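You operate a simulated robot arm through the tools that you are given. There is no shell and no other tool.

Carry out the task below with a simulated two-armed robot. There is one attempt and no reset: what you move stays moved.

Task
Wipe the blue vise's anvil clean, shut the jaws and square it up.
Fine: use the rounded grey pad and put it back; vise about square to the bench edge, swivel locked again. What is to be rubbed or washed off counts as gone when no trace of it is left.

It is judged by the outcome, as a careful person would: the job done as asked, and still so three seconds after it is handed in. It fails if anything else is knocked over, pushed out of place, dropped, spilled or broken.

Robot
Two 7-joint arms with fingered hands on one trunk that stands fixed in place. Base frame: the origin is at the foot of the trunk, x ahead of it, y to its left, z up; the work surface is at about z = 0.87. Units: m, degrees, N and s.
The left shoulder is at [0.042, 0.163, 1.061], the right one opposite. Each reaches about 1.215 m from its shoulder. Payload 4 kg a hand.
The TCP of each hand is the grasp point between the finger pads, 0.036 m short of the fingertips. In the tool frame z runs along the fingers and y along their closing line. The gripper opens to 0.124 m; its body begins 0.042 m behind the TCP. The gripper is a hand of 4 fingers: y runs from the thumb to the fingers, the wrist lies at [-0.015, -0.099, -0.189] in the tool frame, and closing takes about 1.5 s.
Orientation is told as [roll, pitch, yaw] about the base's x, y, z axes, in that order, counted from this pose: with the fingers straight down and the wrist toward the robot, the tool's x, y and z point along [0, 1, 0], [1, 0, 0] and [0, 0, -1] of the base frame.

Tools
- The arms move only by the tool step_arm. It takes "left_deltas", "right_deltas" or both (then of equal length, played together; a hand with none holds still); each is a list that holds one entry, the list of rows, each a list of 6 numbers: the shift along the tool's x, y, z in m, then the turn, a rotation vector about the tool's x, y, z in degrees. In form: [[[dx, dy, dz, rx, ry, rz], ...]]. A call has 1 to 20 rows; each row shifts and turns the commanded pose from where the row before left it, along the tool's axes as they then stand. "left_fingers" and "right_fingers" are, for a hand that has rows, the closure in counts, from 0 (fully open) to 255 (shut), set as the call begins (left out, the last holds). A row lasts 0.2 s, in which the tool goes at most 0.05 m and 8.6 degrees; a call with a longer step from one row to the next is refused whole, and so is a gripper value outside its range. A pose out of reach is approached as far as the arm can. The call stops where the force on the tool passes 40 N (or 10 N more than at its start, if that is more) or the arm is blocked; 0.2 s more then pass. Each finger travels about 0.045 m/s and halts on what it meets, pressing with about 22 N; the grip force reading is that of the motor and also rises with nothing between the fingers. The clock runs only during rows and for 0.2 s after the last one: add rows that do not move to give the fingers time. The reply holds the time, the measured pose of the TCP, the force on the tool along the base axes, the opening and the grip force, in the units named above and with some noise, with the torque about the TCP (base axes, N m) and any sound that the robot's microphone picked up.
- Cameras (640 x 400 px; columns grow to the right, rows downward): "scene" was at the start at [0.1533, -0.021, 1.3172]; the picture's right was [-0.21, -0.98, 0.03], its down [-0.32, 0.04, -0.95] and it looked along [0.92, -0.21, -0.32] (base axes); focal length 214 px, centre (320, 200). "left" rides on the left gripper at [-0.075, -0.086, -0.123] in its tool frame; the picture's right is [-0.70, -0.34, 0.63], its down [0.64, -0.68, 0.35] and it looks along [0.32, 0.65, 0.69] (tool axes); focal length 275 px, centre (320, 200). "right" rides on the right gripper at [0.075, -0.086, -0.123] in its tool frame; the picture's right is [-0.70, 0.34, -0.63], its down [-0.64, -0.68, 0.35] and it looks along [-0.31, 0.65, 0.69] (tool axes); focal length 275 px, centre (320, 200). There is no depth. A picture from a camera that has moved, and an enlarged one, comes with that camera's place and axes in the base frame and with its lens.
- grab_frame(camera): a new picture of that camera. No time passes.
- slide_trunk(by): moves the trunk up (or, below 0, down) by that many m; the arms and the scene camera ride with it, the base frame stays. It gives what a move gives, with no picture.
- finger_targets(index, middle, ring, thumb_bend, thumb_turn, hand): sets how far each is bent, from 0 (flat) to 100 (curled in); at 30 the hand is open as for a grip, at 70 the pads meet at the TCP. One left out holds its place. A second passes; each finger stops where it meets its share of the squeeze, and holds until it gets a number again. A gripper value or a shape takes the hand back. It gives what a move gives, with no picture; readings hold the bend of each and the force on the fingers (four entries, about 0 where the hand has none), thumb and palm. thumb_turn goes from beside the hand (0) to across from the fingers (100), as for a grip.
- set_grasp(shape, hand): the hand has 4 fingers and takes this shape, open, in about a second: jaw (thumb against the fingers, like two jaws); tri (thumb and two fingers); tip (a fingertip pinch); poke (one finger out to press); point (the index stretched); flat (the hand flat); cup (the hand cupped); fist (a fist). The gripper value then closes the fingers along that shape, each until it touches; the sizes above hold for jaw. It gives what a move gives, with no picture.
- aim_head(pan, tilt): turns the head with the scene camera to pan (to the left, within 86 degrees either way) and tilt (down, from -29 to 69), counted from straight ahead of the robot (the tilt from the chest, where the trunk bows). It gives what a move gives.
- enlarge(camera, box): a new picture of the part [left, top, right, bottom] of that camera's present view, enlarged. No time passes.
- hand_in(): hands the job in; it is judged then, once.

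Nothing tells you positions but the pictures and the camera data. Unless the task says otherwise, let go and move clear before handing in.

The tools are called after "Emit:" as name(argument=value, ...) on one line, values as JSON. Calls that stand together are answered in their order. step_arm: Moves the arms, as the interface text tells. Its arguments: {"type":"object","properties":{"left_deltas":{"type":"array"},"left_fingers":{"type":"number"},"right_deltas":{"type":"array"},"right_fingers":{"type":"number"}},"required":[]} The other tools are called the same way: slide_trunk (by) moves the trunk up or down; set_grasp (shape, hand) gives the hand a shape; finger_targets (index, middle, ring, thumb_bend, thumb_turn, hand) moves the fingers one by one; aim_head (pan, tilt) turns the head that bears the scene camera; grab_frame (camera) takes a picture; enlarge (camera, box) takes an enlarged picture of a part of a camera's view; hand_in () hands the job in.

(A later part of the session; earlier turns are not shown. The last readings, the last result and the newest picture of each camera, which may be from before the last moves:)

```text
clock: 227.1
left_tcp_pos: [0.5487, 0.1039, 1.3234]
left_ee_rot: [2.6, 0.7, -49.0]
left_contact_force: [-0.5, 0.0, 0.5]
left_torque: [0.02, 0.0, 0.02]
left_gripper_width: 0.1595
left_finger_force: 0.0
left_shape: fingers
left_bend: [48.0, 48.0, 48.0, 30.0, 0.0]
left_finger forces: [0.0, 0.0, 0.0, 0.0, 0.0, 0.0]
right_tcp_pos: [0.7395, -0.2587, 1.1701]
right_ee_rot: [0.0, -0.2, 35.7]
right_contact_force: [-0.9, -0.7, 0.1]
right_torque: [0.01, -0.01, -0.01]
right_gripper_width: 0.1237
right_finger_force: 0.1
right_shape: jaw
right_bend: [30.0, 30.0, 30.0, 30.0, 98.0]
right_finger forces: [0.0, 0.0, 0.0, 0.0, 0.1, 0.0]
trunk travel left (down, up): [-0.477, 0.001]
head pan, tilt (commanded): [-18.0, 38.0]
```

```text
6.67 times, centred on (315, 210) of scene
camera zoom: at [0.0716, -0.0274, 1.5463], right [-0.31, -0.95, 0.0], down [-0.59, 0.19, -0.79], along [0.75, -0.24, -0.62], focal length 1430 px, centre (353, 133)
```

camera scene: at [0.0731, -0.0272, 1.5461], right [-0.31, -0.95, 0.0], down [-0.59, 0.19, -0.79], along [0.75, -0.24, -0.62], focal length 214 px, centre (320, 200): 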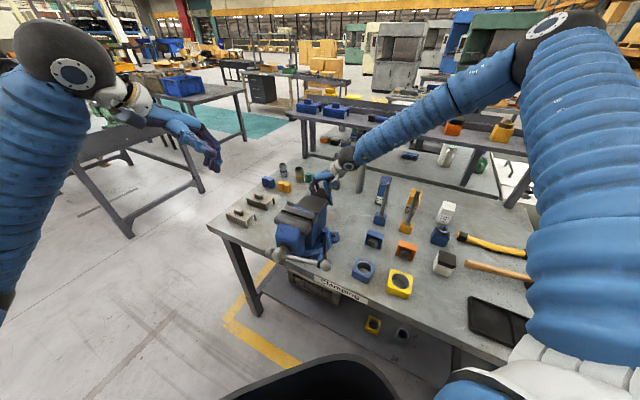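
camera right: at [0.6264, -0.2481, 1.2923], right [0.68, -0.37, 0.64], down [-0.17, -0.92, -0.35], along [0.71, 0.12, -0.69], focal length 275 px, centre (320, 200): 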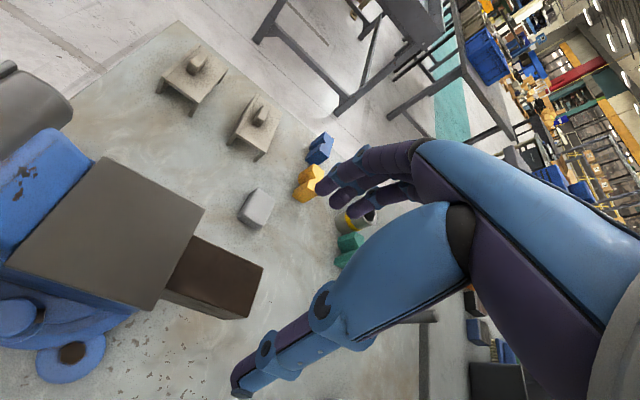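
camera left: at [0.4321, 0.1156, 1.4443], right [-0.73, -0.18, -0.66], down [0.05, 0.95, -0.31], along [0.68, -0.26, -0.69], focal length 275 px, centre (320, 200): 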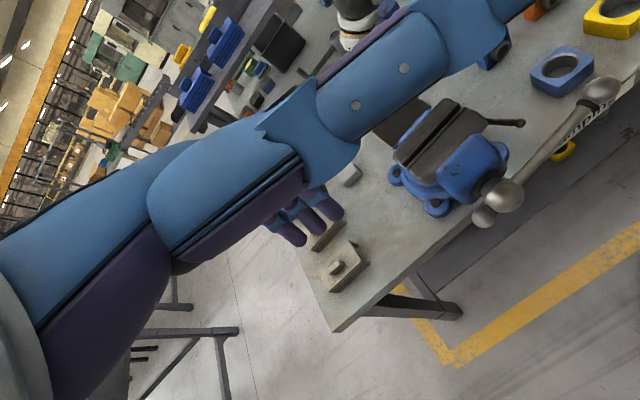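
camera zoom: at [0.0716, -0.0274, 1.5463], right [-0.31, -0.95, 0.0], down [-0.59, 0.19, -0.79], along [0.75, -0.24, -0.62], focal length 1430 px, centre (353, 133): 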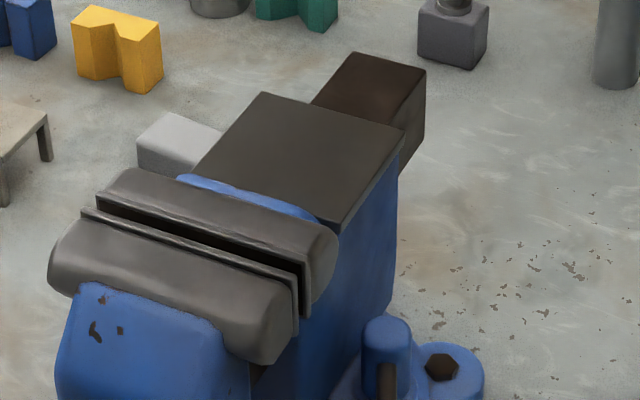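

The lever is back at its stop and the vise is within ~2° of square. From measurements, the gap dropped from ~17 to ~13 mm for ~50° of crank rotation, so roughly 160° more will shut it. I'll turn the crank by lifting its short end from the left with the left hand palm-down; first reorienting the left hand in free space.

Emit:
set_grasp(shape="jaw", hand="left")

Emit:
step_arm(left_deltas=[[[0.035, 0.0, 0.02, 0, 0, 0], [0.035, 0.0, 0.03, 0, 0, 0], [0.035, 0.0, 0.03, 0, 0, 0], [0.035, -0.01, 0.03, 0, 0, 0], [0, 0, 0.03, 0, 0, 3.5], [0, 0, 0.03, 0, 0, 3.5]]])

Emit:
grab_frame(camera="scene")

```text
clock: 228.0
left_tcp_pos: [0.5489, 0.1029, 1.3226]
left_ee_rot: [2.6, 0.8, -49.1]
left_contact_force: [-0.4, 0.2, 0.4]
left_torque: [0.04, 0.0, 0.0]
left_gripper_width: 0.1233
left_finger_force: 0.0
left_shape: jaw
left_bend: [30.0, 30.0, 30.0, 30.0, 97.0]
left_finger forces: [0.0, 0.1, 0.0, 0.0, 0.0, 0.0]
right_tcp_pos: [0.7414, -0.2586, 1.1674]
right_ee_rot: [0.0, -0.1, 35.8]
right_contact_force: [-0.1, 0.0, -0.6]
right_torque: [-0.01, 0.02, 0.02]
right_gripper_width: 0.1236
right_finger_force: 0.0
right_shape: jaw
right_bend: [30.0, 30.0, 30.0, 30.0, 98.0]
right_finger forces: [0.0, 0.0, 0.0, 0.0, 0.0, 0.0]
trunk travel left (down, up): [-0.477, 0.001]
head pan, tilt (commanded): [-18.0, 38.0]
```

```text
clock: 229.4
left_tcp_pos: [0.6507, 0.2106, 1.1587]
left_ee_rot: [2.5, 1.0, -56.1]
left_contact_force: [0.7, -0.7, -0.7]
left_torque: [-0.03, 0.0, 0.01]
left_gripper_width: 0.124
left_finger_force: 0.1
left_shape: jaw
left_bend: [30.0, 30.0, 30.0, 30.0, 97.0]
left_finger forces: [0.1, 0.0, 0.0, 0.0, 0.0, 0.0]
right_tcp_pos: [0.7412, -0.2583, 1.1676]
right_ee_rot: [-0.1, -0.1, 35.8]
right_contact_force: [0.5, 0.0, 1.2]
right_torque: [0.03, -0.03, -0.02]
right_gripper_width: 0.1237
right_finger_force: 0.0
right_shape: jaw
right_bend: [30.0, 30.0, 30.0, 30.0, 98.0]
right_finger forces: [0.1, 0.0, 0.0, 0.1, 0.0, 0.0]
trunk travel left (down, up): [-0.477, 0.001]
head pan, tilt (commanded): [-18.0, 38.0]
```

```text
taken
camera scene: at [0.0732, -0.027, 1.5461], right [-0.31, -0.95, 0.0], down [-0.59, 0.19, -0.79], along [0.75, -0.24, -0.62], focal length 214 px, centre (320, 200)
```

scene: 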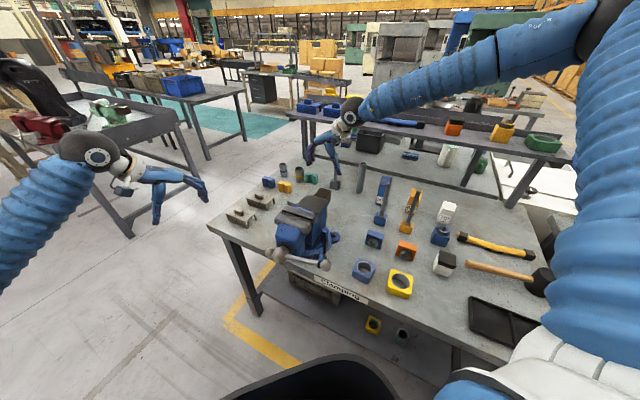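

Emit:
step_arm(left_deltas=[[[0, 0, 0, -8.3, -0.5, 0], [0, 0, 0, -8.3, -0.5, 0], [0, 0, 0, -8.3, -0.5, 0], [0, 0, 0, -8.3, -0.5, 0]]])

Emit:
step_arm(left_deltas=[[[0, 0, 0, -8.3, 0, 0], [0, 0, 0, -8.3, 0, 0], [0, 0, 0, -8.3, 0, 0], [0, 0, 0, -8.3, 0, 0]]])

Emit:
step_arm(left_deltas=[[[0, 0, 0, -8.3, 0, 0], [0, 0, 0, -8.3, 0, 0]]])

Emit:
grab_frame(camera="scene")

Emit:
grab_frame(camera="left")

```text
clock: 230.4
left_tcp_pos: [0.651, 0.2118, 1.1605]
left_ee_rot: [0.9, -32.1, -57.0]
left_contact_force: [-1.0, -0.3, -0.1]
left_torque: [-0.01, 0.02, 0.02]
left_gripper_width: 0.1237
left_finger_force: 0.1
left_shape: jaw
left_bend: [30.0, 30.0, 30.0, 30.0, 97.0]
left_finger forces: [0.0, 0.0, 0.0, 0.1, 0.1, 0.0]
right_tcp_pos: [0.7412, -0.2588, 1.1683]
right_ee_rot: [-0.1, -0.1, 35.9]
right_contact_force: [0.2, -0.6, -0.1]
right_torque: [-0.01, 0.04, 0.02]
right_gripper_width: 0.1236
right_finger_force: 0.0
right_shape: jaw
right_bend: [30.0, 30.0, 30.0, 30.0, 98.0]
right_finger forces: [0.0, 0.1, 0.1, 0.0, 0.0, 0.0]
trunk travel left (down, up): [-0.477, 0.001]
head pan, tilt (commanded): [-18.0, 38.0]
```

```text
clock: 231.4
left_tcp_pos: [0.6516, 0.2105, 1.1596]
left_ee_rot: [1.4, -65.4, -57.9]
left_contact_force: [0.8, 0.2, 0.7]
left_torque: [-0.02, 0.05, 0.01]
left_gripper_width: 0.1238
left_finger_force: 0.1
left_shape: jaw
left_bend: [30.0, 30.0, 30.0, 30.0, 97.0]
left_finger forces: [0.0, 0.0, 0.0, 0.0, 0.0, 0.0]
right_tcp_pos: [0.7411, -0.2599, 1.1672]
right_ee_rot: [0.0, 0.0, 35.7]
right_contact_force: [0.6, -0.8, 0.1]
right_torque: [0.03, 0.02, 0.04]
right_gripper_width: 0.1236
right_finger_force: 0.1
right_shape: jaw
right_bend: [30.0, 30.0, 30.0, 30.0, 98.0]
right_finger forces: [0.0, 0.0, 0.0, 0.0, 0.0, 0.1]
trunk travel left (down, up): [-0.477, 0.001]
head pan, tilt (commanded): [-18.0, 38.0]
```

```text
clock: 232.0
left_tcp_pos: [0.6509, 0.2089, 1.1596]
left_ee_rot: [4.2, -81.9, -60.9]
left_contact_force: [0.4, 0.0, 0.3]
left_torque: [0.02, 0.03, 0.01]
left_gripper_width: 0.124
left_finger_force: 0.1
left_shape: jaw
left_bend: [30.0, 30.0, 30.0, 30.0, 97.0]
left_finger forces: [0.0, 0.0, 0.0, 0.1, 0.1, 0.0]
right_tcp_pos: [0.7413, -0.2601, 1.1674]
right_ee_rot: [0.1, -0.1, 35.7]
right_contact_force: [0.0, -0.1, -0.4]
right_torque: [0.0, -0.02, 0.01]
right_gripper_width: 0.1237
right_finger_force: 0.1
right_shape: jaw
right_bend: [30.0, 30.0, 30.0, 30.0, 98.0]
right_finger forces: [0.0, 0.0, 0.0, 0.0, 0.0, 0.0]
trunk travel left (down, up): [-0.477, 0.001]
head pan, tilt (commanded): [-18.0, 38.0]
```

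```text
taken
camera scene: at [0.0733, -0.0289, 1.5461], right [-0.31, -0.95, 0.0], down [-0.59, 0.19, -0.79], along [0.75, -0.24, -0.62], focal length 214 px, centre (320, 200)
```

scene: 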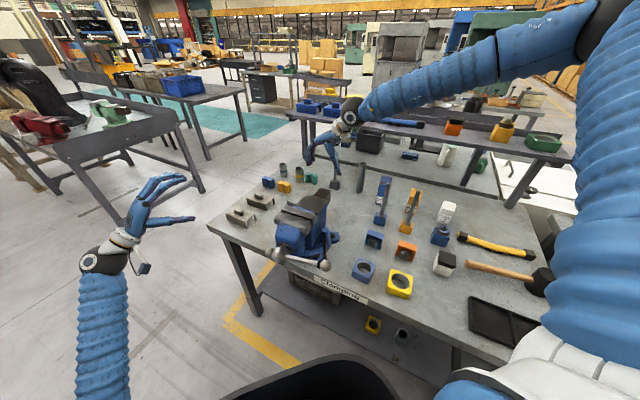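

```text
taken
camera left: at [0.5146, 0.2809, 1.093], right [-0.26, -0.87, -0.43], down [0.68, 0.15, -0.72], along [0.69, -0.48, 0.55], focal length 275 px, centre (320, 200)
```

left: 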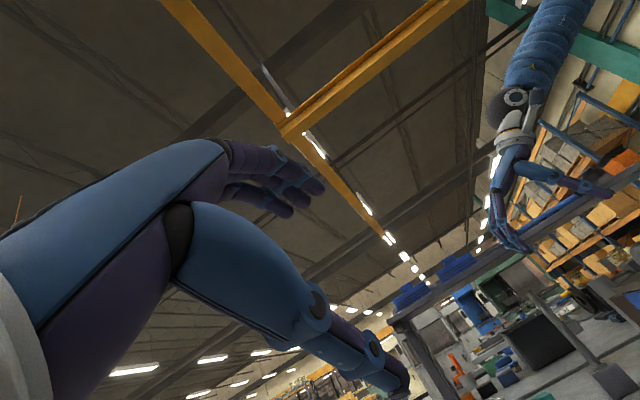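

The left hand is palm-down, fingers on top like a tray. Lowering it in front of the bench and then moving it in under the crank's short end.

Emit:
step_arm(left_deltas=[[[-0.0084, -0.0445, 0.0029, 0, 0, 0], [-0.0084, -0.0445, 0.0029, 0, 0, 0], [-0.0084, -0.0445, 0.0029, 0, 0, 0]]])

Emit:
step_arm(left_deltas=[[[-0.0084, -0.0445, 0.0029, 0, 0, 0], [-0.0084, -0.0445, 0.0029, 0, 0, 0], [-0.0084, -0.0445, 0.0029, 0, 0, 0]]])

Emit:
step_arm(left_deltas=[[[-0.0341, 0.0037, 0.0235, 0, 0, 0], [-0.0341, 0.0037, 0.0235, 0, 0, 0], [-0.0341, 0.0037, 0.0235, 0, 0, 0]]])

Emit:
enlarge(camera="scene", box=[160, 170, 380, 330])

Emit:
grab_frame(camera="left")

```text
clock: 232.8
left_tcp_pos: [0.6257, 0.2095, 1.0266]
left_ee_rot: [4.3, -82.0, -61.0]
left_contact_force: [0.0, -0.5, -0.5]
left_torque: [0.0, -0.01, -0.01]
left_gripper_width: 0.1238
left_finger_force: 0.0
left_shape: jaw
left_bend: [30.0, 30.0, 30.0, 30.0, 97.0]
left_finger forces: [0.0, 0.1, 0.0, 0.0, 0.0, 0.0]
right_tcp_pos: [0.7425, -0.2606, 1.1684]
right_ee_rot: [0.1, -0.3, 35.9]
right_contact_force: [0.0, -0.6, 0.0]
right_torque: [0.02, -0.01, 0.02]
right_gripper_width: 0.1235
right_finger_force: 0.1
right_shape: jaw
right_bend: [30.0, 30.0, 30.0, 30.0, 98.0]
right_finger forces: [0.1, 0.1, 0.0, 0.1, 0.0, 0.1]
trunk travel left (down, up): [-0.477, 0.001]
head pan, tilt (commanded): [-18.0, 38.0]
```

```text
clock: 233.6
left_tcp_pos: [0.6035, 0.2076, 0.894]
left_ee_rot: [6.8, -81.6, -63.3]
left_contact_force: [0.2, -0.3, 0.2]
left_torque: [-0.02, 0.01, -0.03]
left_gripper_width: 0.1236
left_finger_force: 0.1
left_shape: jaw
left_bend: [30.0, 30.0, 30.0, 30.0, 97.0]
left_finger forces: [0.0, 0.0, 0.0, 0.1, 0.0, 0.0]
right_tcp_pos: [0.7414, -0.2589, 1.1675]
right_ee_rot: [0.1, -0.1, 35.8]
right_contact_force: [-0.2, 0.3, 0.2]
right_torque: [-0.02, -0.01, 0.0]
right_gripper_width: 0.124
right_finger_force: 0.1
right_shape: jaw
right_bend: [30.0, 30.0, 30.0, 30.0, 98.0]
right_finger forces: [0.1, 0.1, 0.1, 0.0, 0.1, 0.0]
trunk travel left (down, up): [-0.477, 0.001]
head pan, tilt (commanded): [-18.0, 38.0]
```

```text
clock: 234.5
left_tcp_pos: [0.5644, 0.1459, 0.8857]
left_ee_rot: [23.5, -74.0, -80.5]
left_contact_force: [0.0, 0.3, 0.5]
left_torque: [0.0, 0.01, -0.01]
left_gripper_width: 0.1242
left_finger_force: 0.0
left_shape: jaw
left_bend: [30.0, 30.0, 30.0, 30.0, 97.0]
left_finger forces: [0.0, 0.0, 0.0, 0.1, 0.0, 0.0]
right_tcp_pos: [0.7407, -0.2609, 1.1679]
right_ee_rot: [0.1, -0.2, 35.8]
right_contact_force: [1.0, -0.6, -0.4]
right_torque: [-0.02, -0.04, 0.01]
right_gripper_width: 0.1237
right_finger_force: 0.1
right_shape: jaw
right_bend: [30.0, 30.0, 30.0, 30.0, 98.0]
right_finger forces: [0.0, 0.1, 0.1, 0.0, 0.1, 0.0]
trunk travel left (down, up): [-0.477, 0.001]
head pan, tilt (commanded): [-18.0, 38.0]
stopped in row 3 (left hand): the arm was blocked; the commanded pose is now the measured one
```

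```text
2.50 times, centred on (270, 250) of scene
camera zoom: at [0.0725, -0.028, 1.5461], right [-0.31, -0.95, 0.0], down [-0.59, 0.19, -0.79], along [0.75, -0.24, -0.62], focal length 536 px, centre (445, 75)
```

zoom: 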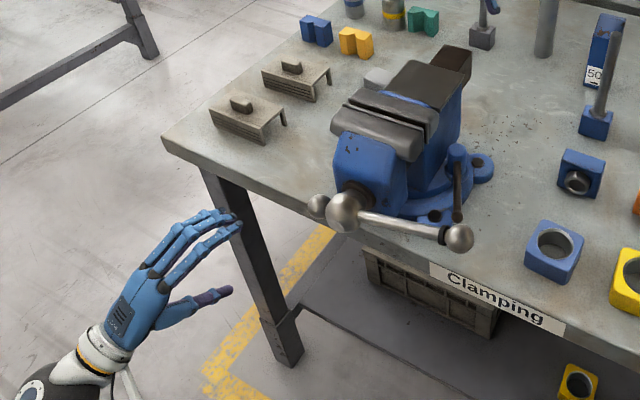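

```text
taken
camera left: at [0.4291, 0.2294, 0.8265], right [-0.26, -0.79, -0.56], down [0.7, 0.25, -0.67], along [0.67, -0.57, 0.48], focal length 275 px, centre (320, 200)
```

left: 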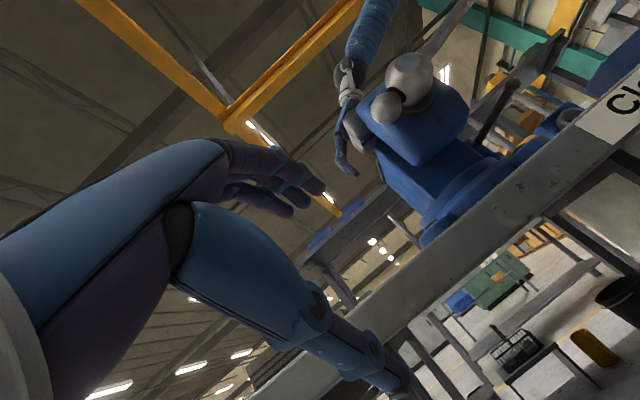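

The front space is too tight for this pose with the trunk high. A lower trunk should make an overhead, fingers-down approach to the crank reachable. First back the left arm out and return it to fingers-down.

Emit:
step_arm(left_deltas=[[[0.0209, 0.0357, -0.0133, 0, 0, 0], [0.0209, 0.0357, -0.0133, 0, 0, 0], [0.0209, 0.0357, -0.0133, 0, 0, 0], [0.0209, 0.0357, -0.0133, 0, 0, 0], [0.0209, 0.0357, -0.0133, 0, 0, 0], [0.0209, 0.0357, -0.0133, 0, 0, 0]]])

Emit:
grab_frame(camera="scene")

```text
clock: 235.9
left_tcp_pos: [0.6388, 0.2209, 1.1241]
left_ee_rot: [23.2, -74.1, -80.3]
left_contact_force: [-0.2, 0.6, -1.0]
left_torque: [-0.02, 0.0, 0.03]
left_gripper_width: 0.1242
left_finger_force: 0.1
left_shape: jaw
left_bend: [30.0, 30.0, 30.0, 30.0, 97.0]
left_finger forces: [0.0, 0.0, 0.0, 0.0, 0.0, 0.0]
right_tcp_pos: [0.7421, -0.26, 1.1683]
right_ee_rot: [0.0, -0.1, 35.7]
right_contact_force: [1.2, -1.2, 0.2]
right_torque: [-0.01, -0.01, 0.04]
right_gripper_width: 0.1237
right_finger_force: 0.1
right_shape: jaw
right_bend: [30.0, 30.0, 30.0, 30.0, 98.0]
right_finger forces: [0.1, 0.0, 0.1, 0.0, 0.1, 0.0]
trunk travel left (down, up): [-0.477, 0.001]
head pan, tilt (commanded): [-18.0, 38.0]
```

```text
taken
camera scene: at [0.0732, -0.0274, 1.5462], right [-0.31, -0.95, 0.0], down [-0.59, 0.19, -0.79], along [0.75, -0.24, -0.62], focal length 214 px, centre (320, 200)
```

scene: 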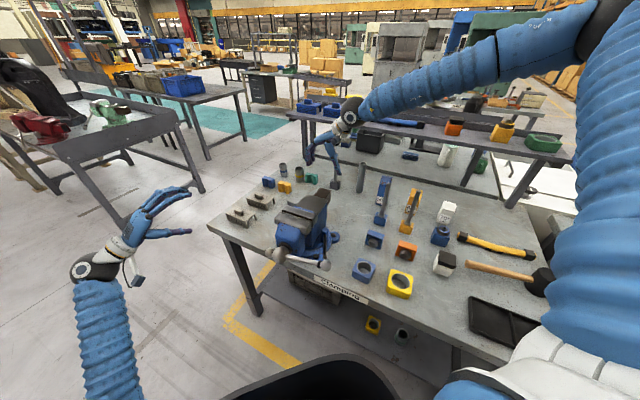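

Emit:
step_arm(left_deltas=[[[0, 0, 0, 7.55, 0.31, -1.5], [0, 0, 0, 7.55, 0.31, -1.5], [0, 0, 0, 7.55, 0.31, -1.5], [0, 0, 0, 7.55, 0.31, -1.5], [0, 0, 0, 7.55, 0.31, -1.5]]])

Emit:
step_arm(left_deltas=[[[0, 0, 0, 7.55, 0.31, -1.5], [0, 0, 0, 7.55, 0.31, -1.5], [0, 0, 0, 7.55, 0.31, -1.5], [0, 0, 0, 7.55, 0.31, -1.5], [0, 0, 0, 7.55, 0.31, -1.5], [0, 0, -0.03, 0, 0, 0], [0, 0, -0.04, 0, 0, 0], [0, 0, -0.04, 0, 0, 0], [0, 0, -0.04, 0, 0, 0]]])

Emit:
step_arm(right_deltas=[[[0, -0.03, -0.03, 0, 0, 2], [0, -0.03, -0.03, 0, 0, 4], [0, -0.03, -0.03, 0, 0, 5], [0, -0.03, -0.03, 0, 0, 5], [-0.03, -0.02, -0.02, 0, 0, 5], [-0.04, 0, 0, 0, 0, 5], [-0.04, 0, 0, 0, 0, 5], [-0.04, 0, 0, 0, 0, 4]]])

Emit:
grab_frame(camera="scene")

```text
clock: 237.1
left_tcp_pos: [0.6375, 0.2199, 1.1253]
left_ee_rot: [1.3, -37.7, -53.3]
left_contact_force: [-0.7, -0.1, 0.5]
left_torque: [0.02, 0.01, 0.01]
left_gripper_width: 0.124
left_finger_force: 0.0
left_shape: jaw
left_bend: [30.0, 30.0, 30.0, 30.0, 97.0]
left_finger forces: [0.1, 0.1, 0.0, 0.0, 0.1, 0.0]
right_tcp_pos: [0.7415, -0.2595, 1.1687]
right_ee_rot: [0.0, -0.1, 35.8]
right_contact_force: [0.7, -0.1, 1.2]
right_torque: [-0.01, -0.05, 0.03]
right_gripper_width: 0.1236
right_finger_force: 0.0
right_shape: jaw
right_bend: [30.0, 30.0, 30.0, 30.0, 98.0]
right_finger forces: [0.0, 0.0, 0.1, 0.0, 0.0, 0.1]
trunk travel left (down, up): [-0.477, 0.001]
head pan, tilt (commanded): [-18.0, 38.0]
```

```text
clock: 239.1
left_tcp_pos: [0.6367, 0.2207, 1.2741]
left_ee_rot: [0.0, 0.0, -45.1]
left_contact_force: [0.1, -0.3, 0.0]
left_torque: [0.02, -0.01, -0.05]
left_gripper_width: 0.1238
left_finger_force: 0.1
left_shape: jaw
left_bend: [30.0, 30.0, 30.0, 30.0, 97.0]
left_finger forces: [0.1, 0.0, 0.1, 0.0, 0.1, 0.0]
right_tcp_pos: [0.7411, -0.2598, 1.1679]
right_ee_rot: [0.0, -0.2, 35.8]
right_contact_force: [-0.6, -0.4, 0.0]
right_torque: [-0.01, -0.02, -0.01]
right_gripper_width: 0.1235
right_finger_force: 0.0
right_shape: jaw
right_bend: [30.0, 30.0, 30.0, 30.0, 98.0]
right_finger forces: [0.1, 0.0, 0.0, 0.0, 0.1, 0.0]
trunk travel left (down, up): [-0.477, 0.001]
head pan, tilt (commanded): [-18.0, 38.0]
```

```text
clock: 240.9
left_tcp_pos: [0.6365, 0.2191, 1.2735]
left_ee_rot: [0.1, -0.2, -45.1]
left_contact_force: [0.6, 0.1, 0.5]
left_torque: [0.0, 0.04, 0.05]
left_gripper_width: 0.1242
left_finger_force: 0.0
left_shape: jaw
left_bend: [30.0, 30.0, 30.0, 30.0, 97.0]
left_finger forces: [0.0, 0.0, 0.0, 0.1, 0.0, 0.0]
right_tcp_pos: [0.6494, -0.4753, 1.3086]
right_ee_rot: [0.2, -0.1, 0.8]
right_contact_force: [0.2, 0.0, -0.6]
right_torque: [0.03, 0.0, -0.02]
right_gripper_width: 0.1234
right_finger_force: 0.0
right_shape: jaw
right_bend: [30.0, 30.0, 30.0, 30.0, 98.0]
right_finger forces: [0.0, 0.1, 0.0, 0.1, 0.0, 0.0]
trunk travel left (down, up): [-0.477, 0.001]
head pan, tilt (commanded): [-18.0, 38.0]
```

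```text
taken
camera scene: at [0.0725, -0.0292, 1.5461], right [-0.31, -0.95, 0.0], down [-0.59, 0.19, -0.79], along [0.75, -0.24, -0.62], focal length 214 px, centre (320, 200)
```

scene: 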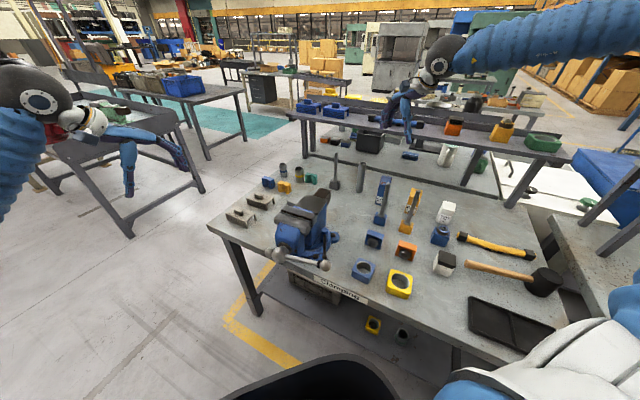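

Both arms are up and everything is in place. Raising both arms further, then lowering the trunk in stages.

Emit:
step_arm(right_deltas=[[[-0.014, -0.03, -0.028, 0, 0, 0], [-0.014, -0.03, -0.028, 0, 0, 0], [-0.014, -0.03, -0.028, 0, 0, 0], [-0.014, -0.03, -0.028, 0, 0, 0], [-0.014, -0.03, -0.028, 0, 0, 0]]], left_deltas=[[[0, 0, -0.036, 0, 0, 0], [0, 0, -0.036, 0, 0, 0], [0, 0, -0.036, 0, 0, 0], [0, 0, -0.036, 0, 0, 0], [0, 0, -0.036, 0, 0, 0]]])

Emit:
slide_trunk(by=-0.2)

Emit:
step_arm(right_deltas=[[[0, 0, -0.036, 0, 0, 0], [0, 0, -0.036, 0, 0, 0], [0, 0, -0.036, 0, 0, 0], [0, 0, -0.036, 0, 0, 0]]], left_deltas=[[[0, 0, -0.036, 0, 0, 0], [0, 0, -0.036, 0, 0, 0], [0, 0, -0.036, 0, 0, 0], [0, 0, -0.036, 0, 0, 0]]])

Emit:
grab_frame(camera="scene")

```text
clock: 242.1
left_tcp_pos: [0.6325, 0.2161, 1.4576]
left_ee_rot: [0.1, -0.1, -45.1]
left_contact_force: [0.0, 0.2, -0.2]
left_torque: [0.01, 0.01, 0.0]
left_gripper_width: 0.1238
left_finger_force: 0.2
left_shape: jaw
left_bend: [30.0, 30.0, 30.0, 30.0, 97.0]
left_finger forces: [0.0, 0.0, 0.0, 0.1, 0.0, 0.0]
right_tcp_pos: [0.5002, -0.5468, 1.447]
right_ee_rot: [0.1, -0.1, 0.8]
right_contact_force: [-1.0, -1.0, -0.1]
right_torque: [0.02, 0.01, 0.03]
right_gripper_width: 0.1239
right_finger_force: 0.1
right_shape: jaw
right_bend: [30.0, 30.0, 30.0, 30.0, 98.0]
right_finger forces: [0.0, 0.0, 0.0, 0.0, 0.0, 0.1]
trunk travel left (down, up): [-0.477, 0.001]
head pan, tilt (commanded): [-18.0, 38.0]
```

```text
clock: 244.3
left_tcp_pos: [0.6347, 0.2191, 1.2547]
left_ee_rot: [0.1, 0.0, -45.2]
left_contact_force: [-0.3, -0.2, -0.9]
left_torque: [0.01, -0.01, 0.01]
left_gripper_width: 0.124
left_finger_force: 0.0
left_shape: jaw
left_bend: [30.0, 30.0, 30.0, 30.0, 97.0]
left_finger forces: [0.0, 0.0, 0.0, 0.1, 0.0, 0.0]
right_tcp_pos: [0.4995, -0.546, 1.2466]
right_ee_rot: [-0.1, -0.2, 0.8]
right_contact_force: [0.0, 0.7, 0.3]
right_torque: [0.04, -0.01, -0.01]
right_gripper_width: 0.1239
right_finger_force: 0.1
right_shape: jaw
right_bend: [30.0, 30.0, 30.0, 30.0, 98.0]
right_finger forces: [0.0, 0.0, 0.0, 0.1, 0.1, 0.0]
trunk travel left (down, up): [-0.277, 0.201]
head pan, tilt (commanded): [-18.0, 38.0]
```

```text
clock: 245.3
left_tcp_pos: [0.6355, 0.2207, 1.4009]
left_ee_rot: [0.0, -0.1, -45.1]
left_contact_force: [-0.2, 0.3, -0.2]
left_torque: [0.01, 0.0, -0.02]
left_gripper_width: 0.1239
left_finger_force: 0.1
left_shape: jaw
left_bend: [30.0, 30.0, 30.0, 30.0, 97.0]
left_finger forces: [0.0, 0.1, 0.0, 0.0, 0.0, 0.0]
right_tcp_pos: [0.4998, -0.5463, 1.3918]
right_ee_rot: [0.0, -0.1, 0.8]
right_contact_force: [-0.5, -0.5, 0.3]
right_torque: [0.0, -0.03, 0.0]
right_gripper_width: 0.1238
right_finger_force: 0.1
right_shape: jaw
right_bend: [30.0, 30.0, 30.0, 30.0, 98.0]
right_finger forces: [0.0, 0.1, 0.0, 0.0, 0.0, 0.0]
trunk travel left (down, up): [-0.277, 0.201]
head pan, tilt (commanded): [-18.0, 38.0]
```

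```text
taken
camera scene: at [0.1137, -0.0274, 1.3346], right [-0.31, -0.95, 0.03], down [-0.66, 0.19, -0.73], along [0.69, -0.24, -0.69], focal length 214 px, centre (320, 200)
```

scene: 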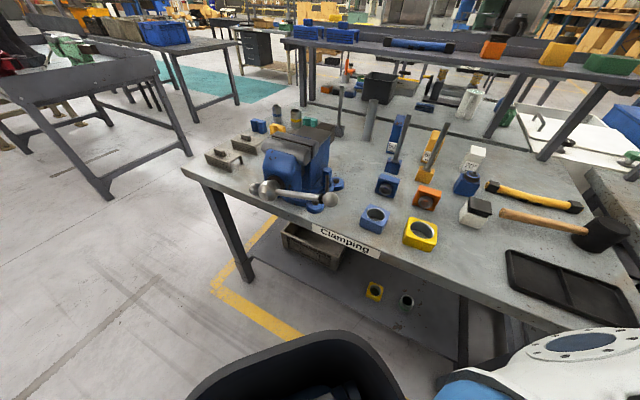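

Emit:
slide_trunk(by=-0.17)

Emit:
step_arm(right_deltas=[[[0, 0, -0.036, 0, 0, 0], [0, 0, -0.036, 0, 0, 0], [0, 0, -0.036, 0, 0, 0], [0, 0, -0.036, 0, 0, 0]]], left_deltas=[[[0, 0, -0.036, 0, 0, 0], [0, 0, -0.036, 0, 0, 0], [0, 0, -0.036, 0, 0, 0], [0, 0, -0.036, 0, 0, 0]]])

Emit:
slide_trunk(by=-0.1)

Emit:
aim_head(pan=-14, tilt=20)

Emit:
grab_frame(camera="scene")

Emit:
grab_frame(camera="left")

```text
clock: 247.2
left_tcp_pos: [0.6343, 0.2186, 1.2312]
left_ee_rot: [0.2, -0.3, -45.1]
left_contact_force: [-0.7, -0.1, 0.5]
left_torque: [0.02, -0.01, -0.01]
left_gripper_width: 0.1239
left_finger_force: 0.1
left_shape: jaw
left_bend: [30.0, 30.0, 30.0, 30.0, 97.0]
left_finger forces: [0.0, 0.0, 0.0, 0.0, 0.1, 0.0]
right_tcp_pos: [0.4994, -0.5452, 1.2229]
right_ee_rot: [0.0, -0.2, 0.8]
right_contact_force: [0.5, 0.2, -0.1]
right_torque: [0.01, 0.0, -0.02]
right_gripper_width: 0.1237
right_finger_force: 0.0
right_shape: jaw
right_bend: [30.0, 30.0, 30.0, 30.0, 98.0]
right_finger forces: [0.1, 0.0, 0.0, 0.1, 0.1, 0.0]
trunk travel left (down, up): [-0.107, 0.371]
head pan, tilt (commanded): [-18.0, 38.0]
```

```text
clock: 248.2
left_tcp_pos: [0.632, 0.2203, 1.374]
left_ee_rot: [0.0, -0.1, -45.0]
left_contact_force: [0.8, 0.3, 0.5]
left_torque: [0.0, -0.02, 0.0]
left_gripper_width: 0.1241
left_finger_force: 0.1
left_shape: jaw
left_bend: [30.0, 30.0, 30.0, 30.0, 97.0]
left_finger forces: [0.1, 0.0, 0.0, 0.1, 0.1, 0.1]
right_tcp_pos: [0.4989, -0.5458, 1.3665]
right_ee_rot: [0.1, -0.2, 0.9]
right_contact_force: [0.3, 0.4, 0.3]
right_torque: [-0.01, -0.02, 0.0]
right_gripper_width: 0.1238
right_finger_force: 0.0
right_shape: jaw
right_bend: [30.0, 30.0, 30.0, 30.0, 98.0]
right_finger forces: [0.1, 0.0, 0.0, 0.1, 0.1, 0.0]
trunk travel left (down, up): [-0.107, 0.371]
head pan, tilt (commanded): [-18.0, 38.0]
```

```text
clock: 249.5
left_tcp_pos: [0.6334, 0.2188, 1.274]
left_ee_rot: [0.1, -0.1, -45.2]
left_contact_force: [0.0, -0.7, 0.3]
left_torque: [-0.01, -0.04, 0.01]
left_gripper_width: 0.1241
left_finger_force: 0.1
left_shape: jaw
left_bend: [30.0, 30.0, 30.0, 30.0, 97.0]
left_finger forces: [0.0, 0.1, 0.0, 0.0, 0.0, 0.1]
right_tcp_pos: [0.4979, -0.5481, 1.2672]
right_ee_rot: [0.0, -0.3, 0.7]
right_contact_force: [0.9, -0.5, 0.8]
right_torque: [0.0, -0.08, 0.0]
right_gripper_width: 0.124
right_finger_force: 0.1
right_shape: jaw
right_bend: [30.0, 30.0, 30.0, 30.0, 98.0]
right_finger forces: [0.1, 0.0, 0.0, 0.1, 0.1, 0.0]
trunk travel left (down, up): [-0.007, 0.471]
head pan, tilt (commanded): [-18.0, 38.0]
```

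```text
clock: 250.3
left_tcp_pos: [0.6346, 0.2187, 1.2728]
left_ee_rot: [0.1, -0.1, -45.1]
left_contact_force: [0.3, -0.2, -0.5]
left_torque: [-0.03, -0.03, 0.0]
left_gripper_width: 0.1238
left_finger_force: 0.1
left_shape: jaw
left_bend: [30.0, 30.0, 30.0, 30.0, 97.0]
left_finger forces: [0.0, 0.1, 0.0, 0.0, 0.1, 0.1]
right_tcp_pos: [0.5004, -0.548, 1.265]
right_ee_rot: [0.1, -0.1, 0.7]
right_contact_force: [0.2, -1.0, -0.4]
right_torque: [0.01, 0.0, 0.0]
right_gripper_width: 0.124
right_finger_force: 0.1
right_shape: jaw
right_bend: [30.0, 30.0, 30.0, 30.0, 98.0]
right_finger forces: [0.0, 0.1, 0.0, 0.1, 0.0, 0.0]
trunk travel left (down, up): [-0.007, 0.471]
head pan, tilt (commanded): [-14.0, 20.0]
```

```text
taken
camera scene: at [0.2967, -0.0235, 0.9886], right [-0.21, -0.97, 0.12], down [-0.76, 0.08, -0.65], along [0.62, -0.23, -0.75], focal length 214 px, centre (320, 200)
```

scene: 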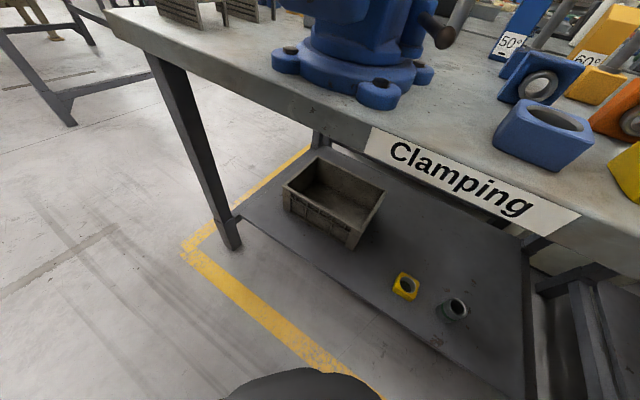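

```text
taken
camera left: at [0.5205, 0.2274, 1.3965], right [-0.73, -0.25, -0.63], down [-0.02, 0.94, -0.35], along [0.68, -0.24, -0.69], focal length 275 px, centre (320, 200)
```

left: 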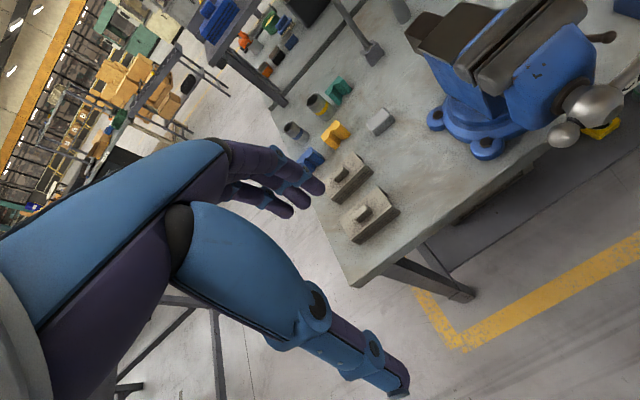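

At the lowest trunk the torso leans forward. Let me aim the head up to see the crank from here.

Emit:
aim_head(pan=-10, tilt=-24)

Emit:
grab_frame(camera="scene")

```text
clock: 251.4
left_tcp_pos: [0.6349, 0.2201, 1.2724]
left_ee_rot: [0.0, -0.1, -45.1]
left_contact_force: [-0.8, 0.6, 0.3]
left_torque: [-0.01, -0.02, -0.02]
left_gripper_width: 0.1238
left_finger_force: 0.0
left_shape: jaw
left_bend: [30.0, 30.0, 30.0, 30.0, 97.0]
left_finger forces: [0.0, 0.1, 0.0, 0.0, 0.1, 0.0]
right_tcp_pos: [0.4992, -0.5469, 1.2651]
right_ee_rot: [0.2, 0.0, 0.8]
right_contact_force: [-0.1, 0.3, 0.8]
right_torque: [0.0, -0.04, -0.04]
right_gripper_width: 0.1238
right_finger_force: 0.0
right_shape: jaw
right_bend: [30.0, 30.0, 30.0, 30.0, 98.0]
right_finger forces: [0.1, 0.0, 0.1, 0.0, 0.0, 0.0]
trunk travel left (down, up): [-0.007, 0.471]
head pan, tilt (commanded): [-10.0, -24.0]
```

```text
taken
camera scene: at [0.3133, -0.0135, 1.0561], right [-0.15, -0.98, 0.09], down [-0.11, -0.07, -0.99], along [0.98, -0.16, -0.1], focal length 214 px, centre (320, 200)
```

scene: 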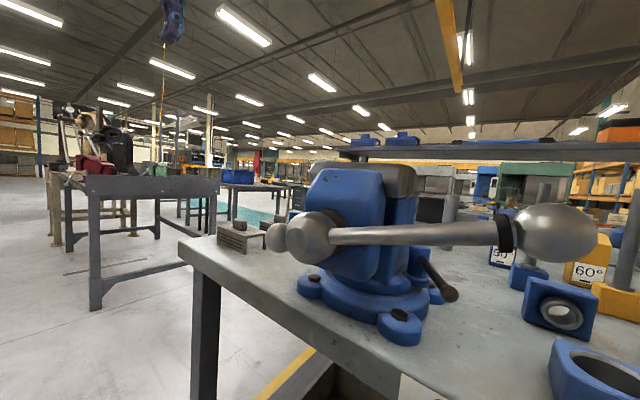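

The torso lean makes this worse, so I'll return the trunk to the top. A better idea: keep fingers-down but roll the left forearm (lean) so the hand reaches over the hub from the left to press the crank bar down.

Emit:
slide_trunk(by=0.25)

Emit:
slide_trunk(by=0.22)

Emit:
aim_head(pan=-18, tilt=38)

Emit:
step_arm(left_deltas=[[[0, 0, 0.045, 0, 0, 0], [0, 0, 0.045, 0, 0, 0], [0, 0, 0.045, 0, 0, 0], [0, 0, 0.045, 0, 0, 0], [0, 0, 0.045, 0, 0, 0], [0, 0, 0.045, 0, 0, 0], [0, 0, 0.045, 0, 0, 0], [0, 0, 0.045, 0, 0, 0]]], right_deltas=[[[0, 0, 0.04, 0, 0, 0], [0, 0, 0.04, 0, 0, 0], [0, 0, 0.04, 0, 0, 0], [0, 0, 0.04, 0, 0, 0], [0, 0, 0.04, 0, 0, 0], [0, 0, 0.04, 0, 0, 0], [0, 0, 0.02, 0, 0, 0], [0, 0, 0, 0, 0, 0]]])

Emit:
grab_frame(camera="scene")

```text
clock: 254.0
left_tcp_pos: [0.6361, 0.2196, 1.5218]
left_ee_rot: [-0.1, -0.1, -45.1]
left_contact_force: [0.2, 0.2, 0.1]
left_torque: [0.0, -0.01, -0.02]
left_gripper_width: 0.124
left_finger_force: 0.1
left_shape: jaw
left_bend: [30.0, 30.0, 30.0, 30.0, 97.0]
left_finger forces: [0.1, 0.0, 0.1, 0.1, 0.0, 0.0]
right_tcp_pos: [0.501, -0.5469, 1.5146]
right_ee_rot: [0.1, -0.1, 0.8]
right_contact_force: [0.3, 0.7, 0.7]
right_torque: [0.01, 0.02, 0.01]
right_gripper_width: 0.1239
right_finger_force: 0.3
right_shape: jaw
right_bend: [30.0, 30.0, 30.0, 30.0, 98.0]
right_finger forces: [0.0, 0.0, 0.1, 0.0, 0.0, 0.0]
trunk travel left (down, up): [-0.257, 0.221]
head pan, tilt (commanded): [-10.0, -24.0]
```

```text
clock: 256.4
left_tcp_pos: [0.6348, 0.2185, 1.7428]
left_ee_rot: [0.0, -0.1, -45.1]
left_contact_force: [0.7, 0.9, 0.5]
left_torque: [0.01, -0.03, -0.03]
left_gripper_width: 0.124
left_finger_force: 0.0
left_shape: jaw
left_bend: [30.0, 30.0, 30.0, 30.0, 97.0]
left_finger forces: [0.0, 0.1, 0.1, 0.1, 0.0, 0.0]
right_tcp_pos: [0.4999, -0.547, 1.7347]
right_ee_rot: [0.0, 0.0, 0.7]
right_contact_force: [0.4, -0.6, 0.1]
right_torque: [0.01, 0.01, 0.0]
right_gripper_width: 0.1239
right_finger_force: 0.1
right_shape: jaw
right_bend: [30.0, 30.0, 30.0, 30.0, 98.0]
right_finger forces: [0.0, 0.1, 0.0, 0.0, 0.1, 0.1]
trunk travel left (down, up): [-0.477, 0.001]
head pan, tilt (commanded): [-10.0, -24.0]
```

```text
clock: 257.7
left_tcp_pos: [0.6354, 0.2193, 1.7421]
left_ee_rot: [-0.1, -0.2, -45.1]
left_contact_force: [0.1, 0.3, 0.2]
left_torque: [0.05, -0.02, -0.01]
left_gripper_width: 0.1237
left_finger_force: 0.0
left_shape: jaw
left_bend: [30.0, 30.0, 30.0, 30.0, 97.0]
left_finger forces: [0.0, 0.0, 0.0, 0.0, 0.0, 0.1]
right_tcp_pos: [0.4999, -0.5478, 1.7354]
right_ee_rot: [0.2, -0.1, 0.8]
right_contact_force: [0.4, 0.9, -0.5]
right_torque: [0.0, -0.02, 0.02]
right_gripper_width: 0.1239
right_finger_force: 0.2
right_shape: jaw
right_bend: [30.0, 30.0, 30.0, 30.0, 98.0]
right_finger forces: [0.1, 0.0, 0.0, 0.0, 0.0, 0.0]
trunk travel left (down, up): [-0.477, 0.001]
head pan, tilt (commanded): [-18.0, 38.0]
```

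```text
clock: 259.5
left_tcp_pos: [0.6345, 0.2222, 1.3819]
left_ee_rot: [0.0, 0.0, -45.0]
left_contact_force: [-0.5, -0.5, -0.1]
left_torque: [-0.02, 0.0, 0.03]
left_gripper_width: 0.124
left_finger_force: 0.1
left_shape: jaw
left_bend: [30.0, 30.0, 30.0, 30.0, 97.0]
left_finger forces: [0.1, 0.0, 0.0, 0.1, 0.0, 0.0]
right_tcp_pos: [0.4996, -0.5453, 1.4759]
right_ee_rot: [0.0, -0.1, 0.8]
right_contact_force: [-0.9, 1.0, 0.4]
right_torque: [-0.04, -0.02, 0.02]
right_gripper_width: 0.1237
right_finger_force: 0.0
right_shape: jaw
right_bend: [30.0, 30.0, 30.0, 30.0, 98.0]
right_finger forces: [0.1, 0.1, 0.1, 0.0, 0.0, 0.1]
trunk travel left (down, up): [-0.477, 0.001]
head pan, tilt (commanded): [-18.0, 38.0]
```

```text
taken
camera scene: at [0.0728, -0.0264, 1.5462], right [-0.31, -0.95, 0.0], down [-0.59, 0.19, -0.79], along [0.75, -0.24, -0.62], focal length 214 px, centre (320, 200)
```

scene: 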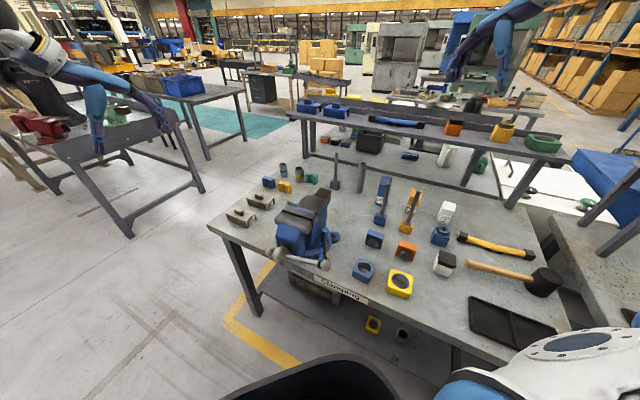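

Trunk is back at the top. Now closing the left fingers into a beak and leaning the hand −50°.

Emit:
step_arm(left_deltas=[[[0, 0, 0, 0, -8.3, 0], [0, 0, 0, 0, -8.3, 0], [0, 0, 0, 0, -8.3, 0], [0, 0, 0, 0, -8.3, 0], [0, 0, 0, 0, -8.3, 0], [0, 0, 0, 0, -8.3, 0]]], left_fingers=255)

Emit:
step_arm(left_deltas=[[[-0.009, 0.0112, 0.0419, 0, 0, 0], [-0.009, 0.0112, 0.0419, 0, 0, 0], [-0.009, 0.0112, 0.0419, 0, 0, 0], [-0.009, 0.0112, 0.0419, 0, 0, 0], [-0.009, 0.0112, 0.0419, 0, 0, 0]]])

Emit:
grab_frame(camera="scene")

```text
clock: 260.9
left_tcp_pos: [0.6356, 0.221, 1.3825]
left_ee_rot: [-49.9, -0.1, -45.2]
left_contact_force: [0.3, 0.5, 0.6]
left_torque: [-0.03, -0.01, -0.01]
left_gripper_width: 0.002
left_finger_force: 0.0
left_shape: jaw
left_bend: [70.0, 70.0, 70.0, 69.0, 100.0]
left_finger forces: [0.0, 0.0, 0.0, 0.1, 0.0, 0.1]
right_tcp_pos: [0.5006, -0.5467, 1.4755]
right_ee_rot: [0.0, -0.1, 0.9]
right_contact_force: [1.5, 0.7, -0.1]
right_torque: [0.0, 0.01, 0.02]
right_gripper_width: 0.1237
right_finger_force: 0.0
right_shape: jaw
right_bend: [30.0, 30.0, 30.0, 30.0, 98.0]
right_finger forces: [0.0, 0.0, 0.1, 0.0, 0.0, 0.1]
trunk travel left (down, up): [-0.477, 0.001]
head pan, tilt (commanded): [-18.0, 38.0]
```

```text
clock: 262.1
left_tcp_pos: [0.5414, 0.0472, 1.2811]
left_ee_rot: [-49.8, -0.1, -45.1]
left_contact_force: [0.3, 0.3, 0.3]
left_torque: [-0.02, 0.01, 0.01]
left_gripper_width: 0.0002
left_finger_force: 22.3
left_shape: jaw
left_bend: [70.0, 70.0, 70.0, 71.0, 100.0]
left_finger forces: [0.0, 0.1, 0.0, 0.1, 0.1, 0.0]
right_tcp_pos: [0.5008, -0.5476, 1.4751]
right_ee_rot: [0.1, -0.1, 0.9]
right_contact_force: [0.1, 0.1, -0.4]
right_torque: [0.04, -0.01, 0.03]
right_gripper_width: 0.1237
right_finger_force: 0.0
right_shape: jaw
right_bend: [30.0, 30.0, 30.0, 30.0, 98.0]
right_finger forces: [0.1, 0.0, 0.1, 0.0, 0.0, 0.1]
trunk travel left (down, up): [-0.477, 0.001]
head pan, tilt (commanded): [-18.0, 38.0]
```

```text
taken
camera scene: at [0.0727, -0.0283, 1.5461], right [-0.31, -0.95, 0.0], down [-0.59, 0.19, -0.79], along [0.75, -0.24, -0.62], focal length 214 px, centre (320, 200)
```

scene: 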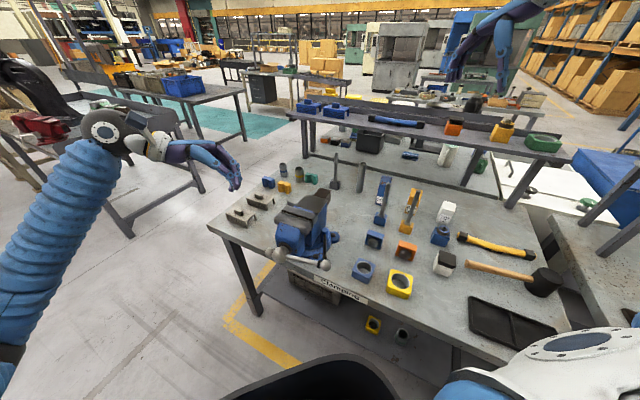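

Emit:
step_arm(left_deltas=[[[-0.0024, 0.0086, 0.0375, 0, 0, 0], [-0.0024, 0.0086, 0.0375, 0, 0, 0], [-0.0024, 0.0086, 0.0375, 0, 0, 0]]])

Emit:
enlarge(camera="scene", box=[190, 140, 370, 290])

Emit:
grab_frame(camera="left")

```text
clock: 262.9
left_tcp_pos: [0.4965, -0.0374, 1.2139]
left_ee_rot: [-49.7, 0.0, -45.1]
left_contact_force: [-0.6, 0.4, -0.1]
left_torque: [0.04, -0.02, -0.01]
left_gripper_width: 0.0001
left_finger_force: 21.8
left_shape: jaw
left_bend: [70.0, 70.0, 70.0, 71.0, 100.0]
left_finger forces: [0.0, 0.1, 0.0, 0.0, 0.1, 0.1]
right_tcp_pos: [0.5008, -0.5474, 1.4745]
right_ee_rot: [0.2, -0.1, 0.8]
right_contact_force: [-0.2, 0.2, -0.6]
right_torque: [0.02, 0.0, 0.01]
right_gripper_width: 0.1236
right_finger_force: 0.1
right_shape: jaw
right_bend: [30.0, 30.0, 30.0, 30.0, 98.0]
right_finger forces: [0.1, 0.1, 0.1, 0.1, 0.0, 0.1]
trunk travel left (down, up): [-0.477, 0.001]
head pan, tilt (commanded): [-18.0, 38.0]
```

```text
2.67 times, centred on (280, 215) of scene
camera zoom: at [0.0728, -0.0281, 1.5461], right [-0.31, -0.95, 0.0], down [-0.59, 0.19, -0.79], along [0.75, -0.24, -0.62], focal length 572 px, centre (427, 160)
```

zoom: 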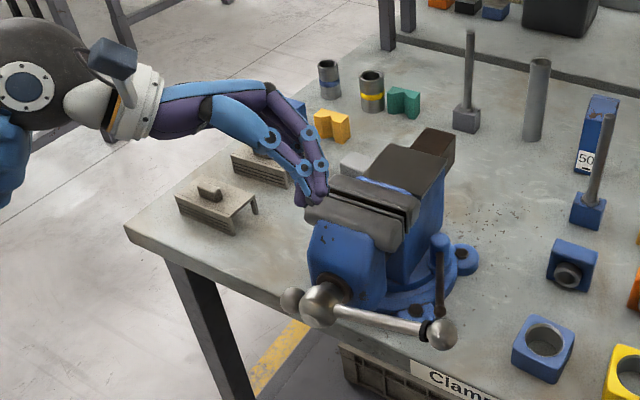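

```text
taken
camera left: at [0.4658, 0.0559, 1.3516], right [-0.9, -0.42, 0.12], down [-0.37, 0.59, -0.72], along [0.23, -0.69, -0.69], focal length 275 px, centre (320, 200)
```

left: 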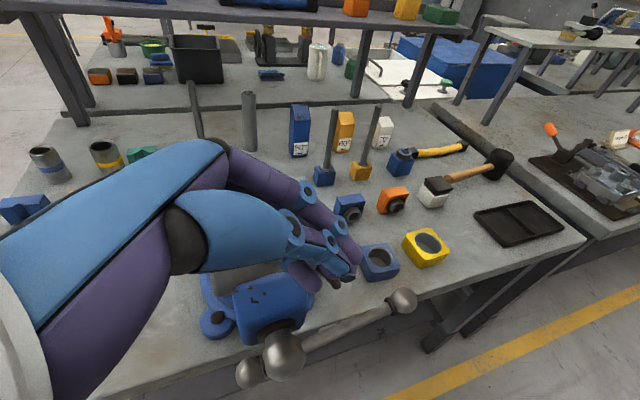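

Excellent view: the beak is above the crank bar. Moving over the bar and pressing down gradually.

Emit:
step_arm(left_deltas=[[[0.0112, 0.005, 0.0354, 0, 0, 0], [0.0112, 0.005, 0.0354, 0, 0, 0], [0.0112, 0.005, 0.0354, 0, 0, 0]]])

Emit:
grab_frame(camera="left")

Emit:
enlarge(camera="scene", box=[230, 170, 370, 290])

```text
clock: 263.7
left_tcp_pos: [0.4627, -0.089, 1.1212]
left_ee_rot: [-49.8, -0.1, -45.2]
left_contact_force: [1.0, 1.3, 1.0]
left_torque: [0.0, 0.0, 0.0]
left_gripper_width: 0.0
left_finger_force: 21.9
left_shape: jaw
left_bend: [70.0, 70.0, 70.0, 71.0, 100.0]
left_finger forces: [0.0, 0.0, 0.0, 0.1, 0.0, 0.0]
right_tcp_pos: [0.5009, -0.5476, 1.4754]
right_ee_rot: [0.1, -0.1, 0.8]
right_contact_force: [0.5, 0.3, -0.4]
right_torque: [-0.07, 0.01, -0.02]
right_gripper_width: 0.1238
right_finger_force: 0.0
right_shape: jaw
right_bend: [30.0, 30.0, 30.0, 30.0, 98.0]
right_finger forces: [0.0, 0.1, 0.0, 0.1, 0.1, 0.1]
trunk travel left (down, up): [-0.477, 0.001]
head pan, tilt (commanded): [-18.0, 38.0]
```

```text
taken
camera left: at [0.4331, 0.0033, 1.2582], right [-0.9, -0.42, 0.12], down [-0.37, 0.59, -0.72], along [0.23, -0.69, -0.69], focal length 275 px, centre (320, 200)
```

left: 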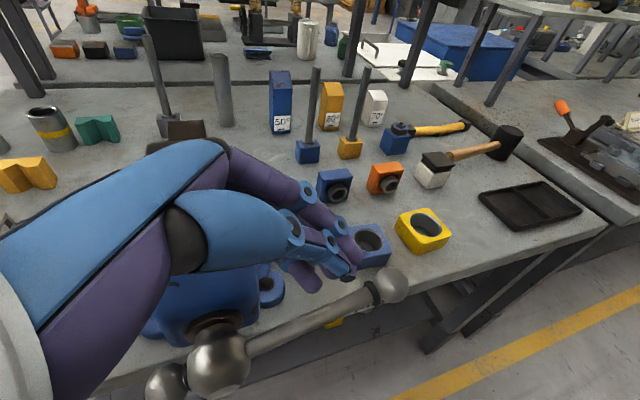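

```text
3.33 times, centred on (300, 230) of scene
camera zoom: at [0.0727, -0.0279, 1.5461], right [-0.31, -0.95, 0.0], down [-0.59, 0.19, -0.79], along [0.75, -0.24, -0.62], focal length 715 px, centre (387, 100)
```

zoom: 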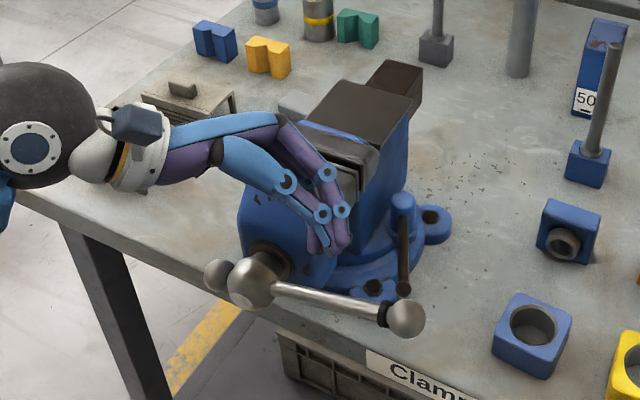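

Emit:
step_arm(left_deltas=[[[0.0115, 0, 0.0096, 0, 0, 0], [0.0115, 0, 0.0096, 0, 0, 0], [0.0115, 0, 0.0096, 0, 0, 0]]])

Emit:
step_arm(left_deltas=[[[0.0077, 0, 0.0064, 0, 0, 0], [0.0077, 0, 0.0064, 0, 0, 0]]])

Emit:
grab_frame(camera="left")

```text
clock: 264.5
left_tcp_pos: [0.4666, -0.0894, 1.0745]
left_ee_rot: [-49.8, -0.1, -45.1]
left_contact_force: [0.7, -0.5, 0.5]
left_torque: [-0.01, 0.01, 0.01]
left_gripper_width: 0.0
left_finger_force: 21.7
left_shape: jaw
left_bend: [70.0, 70.0, 70.0, 71.0, 100.0]
left_finger forces: [0.1, 0.0, 0.0, 0.0, 0.0, 0.0]
right_tcp_pos: [0.5008, -0.547, 1.4745]
right_ee_rot: [0.1, -0.2, 0.7]
right_contact_force: [-0.7, 0.2, 0.6]
right_torque: [0.0, -0.01, 0.02]
right_gripper_width: 0.124
right_finger_force: 0.1
right_shape: jaw
right_bend: [30.0, 30.0, 30.0, 30.0, 98.0]
right_finger forces: [0.0, 0.0, 0.0, 0.0, 0.0, 0.0]
trunk travel left (down, up): [-0.477, 0.001]
head pan, tilt (commanded): [-18.0, 38.0]
```

```text
clock: 265.1
left_tcp_pos: [0.4636, -0.0879, 1.0577]
left_ee_rot: [-49.9, -0.4, -45.1]
left_contact_force: [-6.4, 8.1, 21.1]
left_torque: [0.01, -0.76, 0.34]
left_gripper_width: 0.0001
left_finger_force: 22.1
left_shape: jaw
left_bend: [70.0, 70.0, 70.0, 71.0, 100.0]
left_finger forces: [0.0, 0.0, 20.0, 0.0, 0.0, 0.1]
right_tcp_pos: [0.4986, -0.5455, 1.4765]
right_ee_rot: [0.0, -0.3, 0.9]
right_contact_force: [-0.2, 1.0, 0.3]
right_torque: [0.02, 0.03, 0.02]
right_gripper_width: 0.1238
right_finger_force: 0.0
right_shape: jaw
right_bend: [30.0, 30.0, 30.0, 30.0, 98.0]
right_finger forces: [0.0, 0.0, 0.1, 0.0, 0.0, 0.0]
trunk travel left (down, up): [-0.477, 0.001]
head pan, tilt (commanded): [-18.0, 38.0]
```

```text
taken
camera left: at [0.4324, 0.0053, 1.1956], right [-0.9, -0.42, 0.12], down [-0.37, 0.59, -0.72], along [0.23, -0.69, -0.68], focal length 275 px, centre (320, 200)
```

left: 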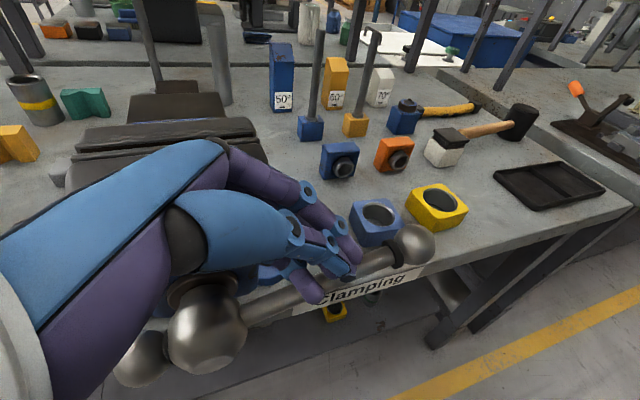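

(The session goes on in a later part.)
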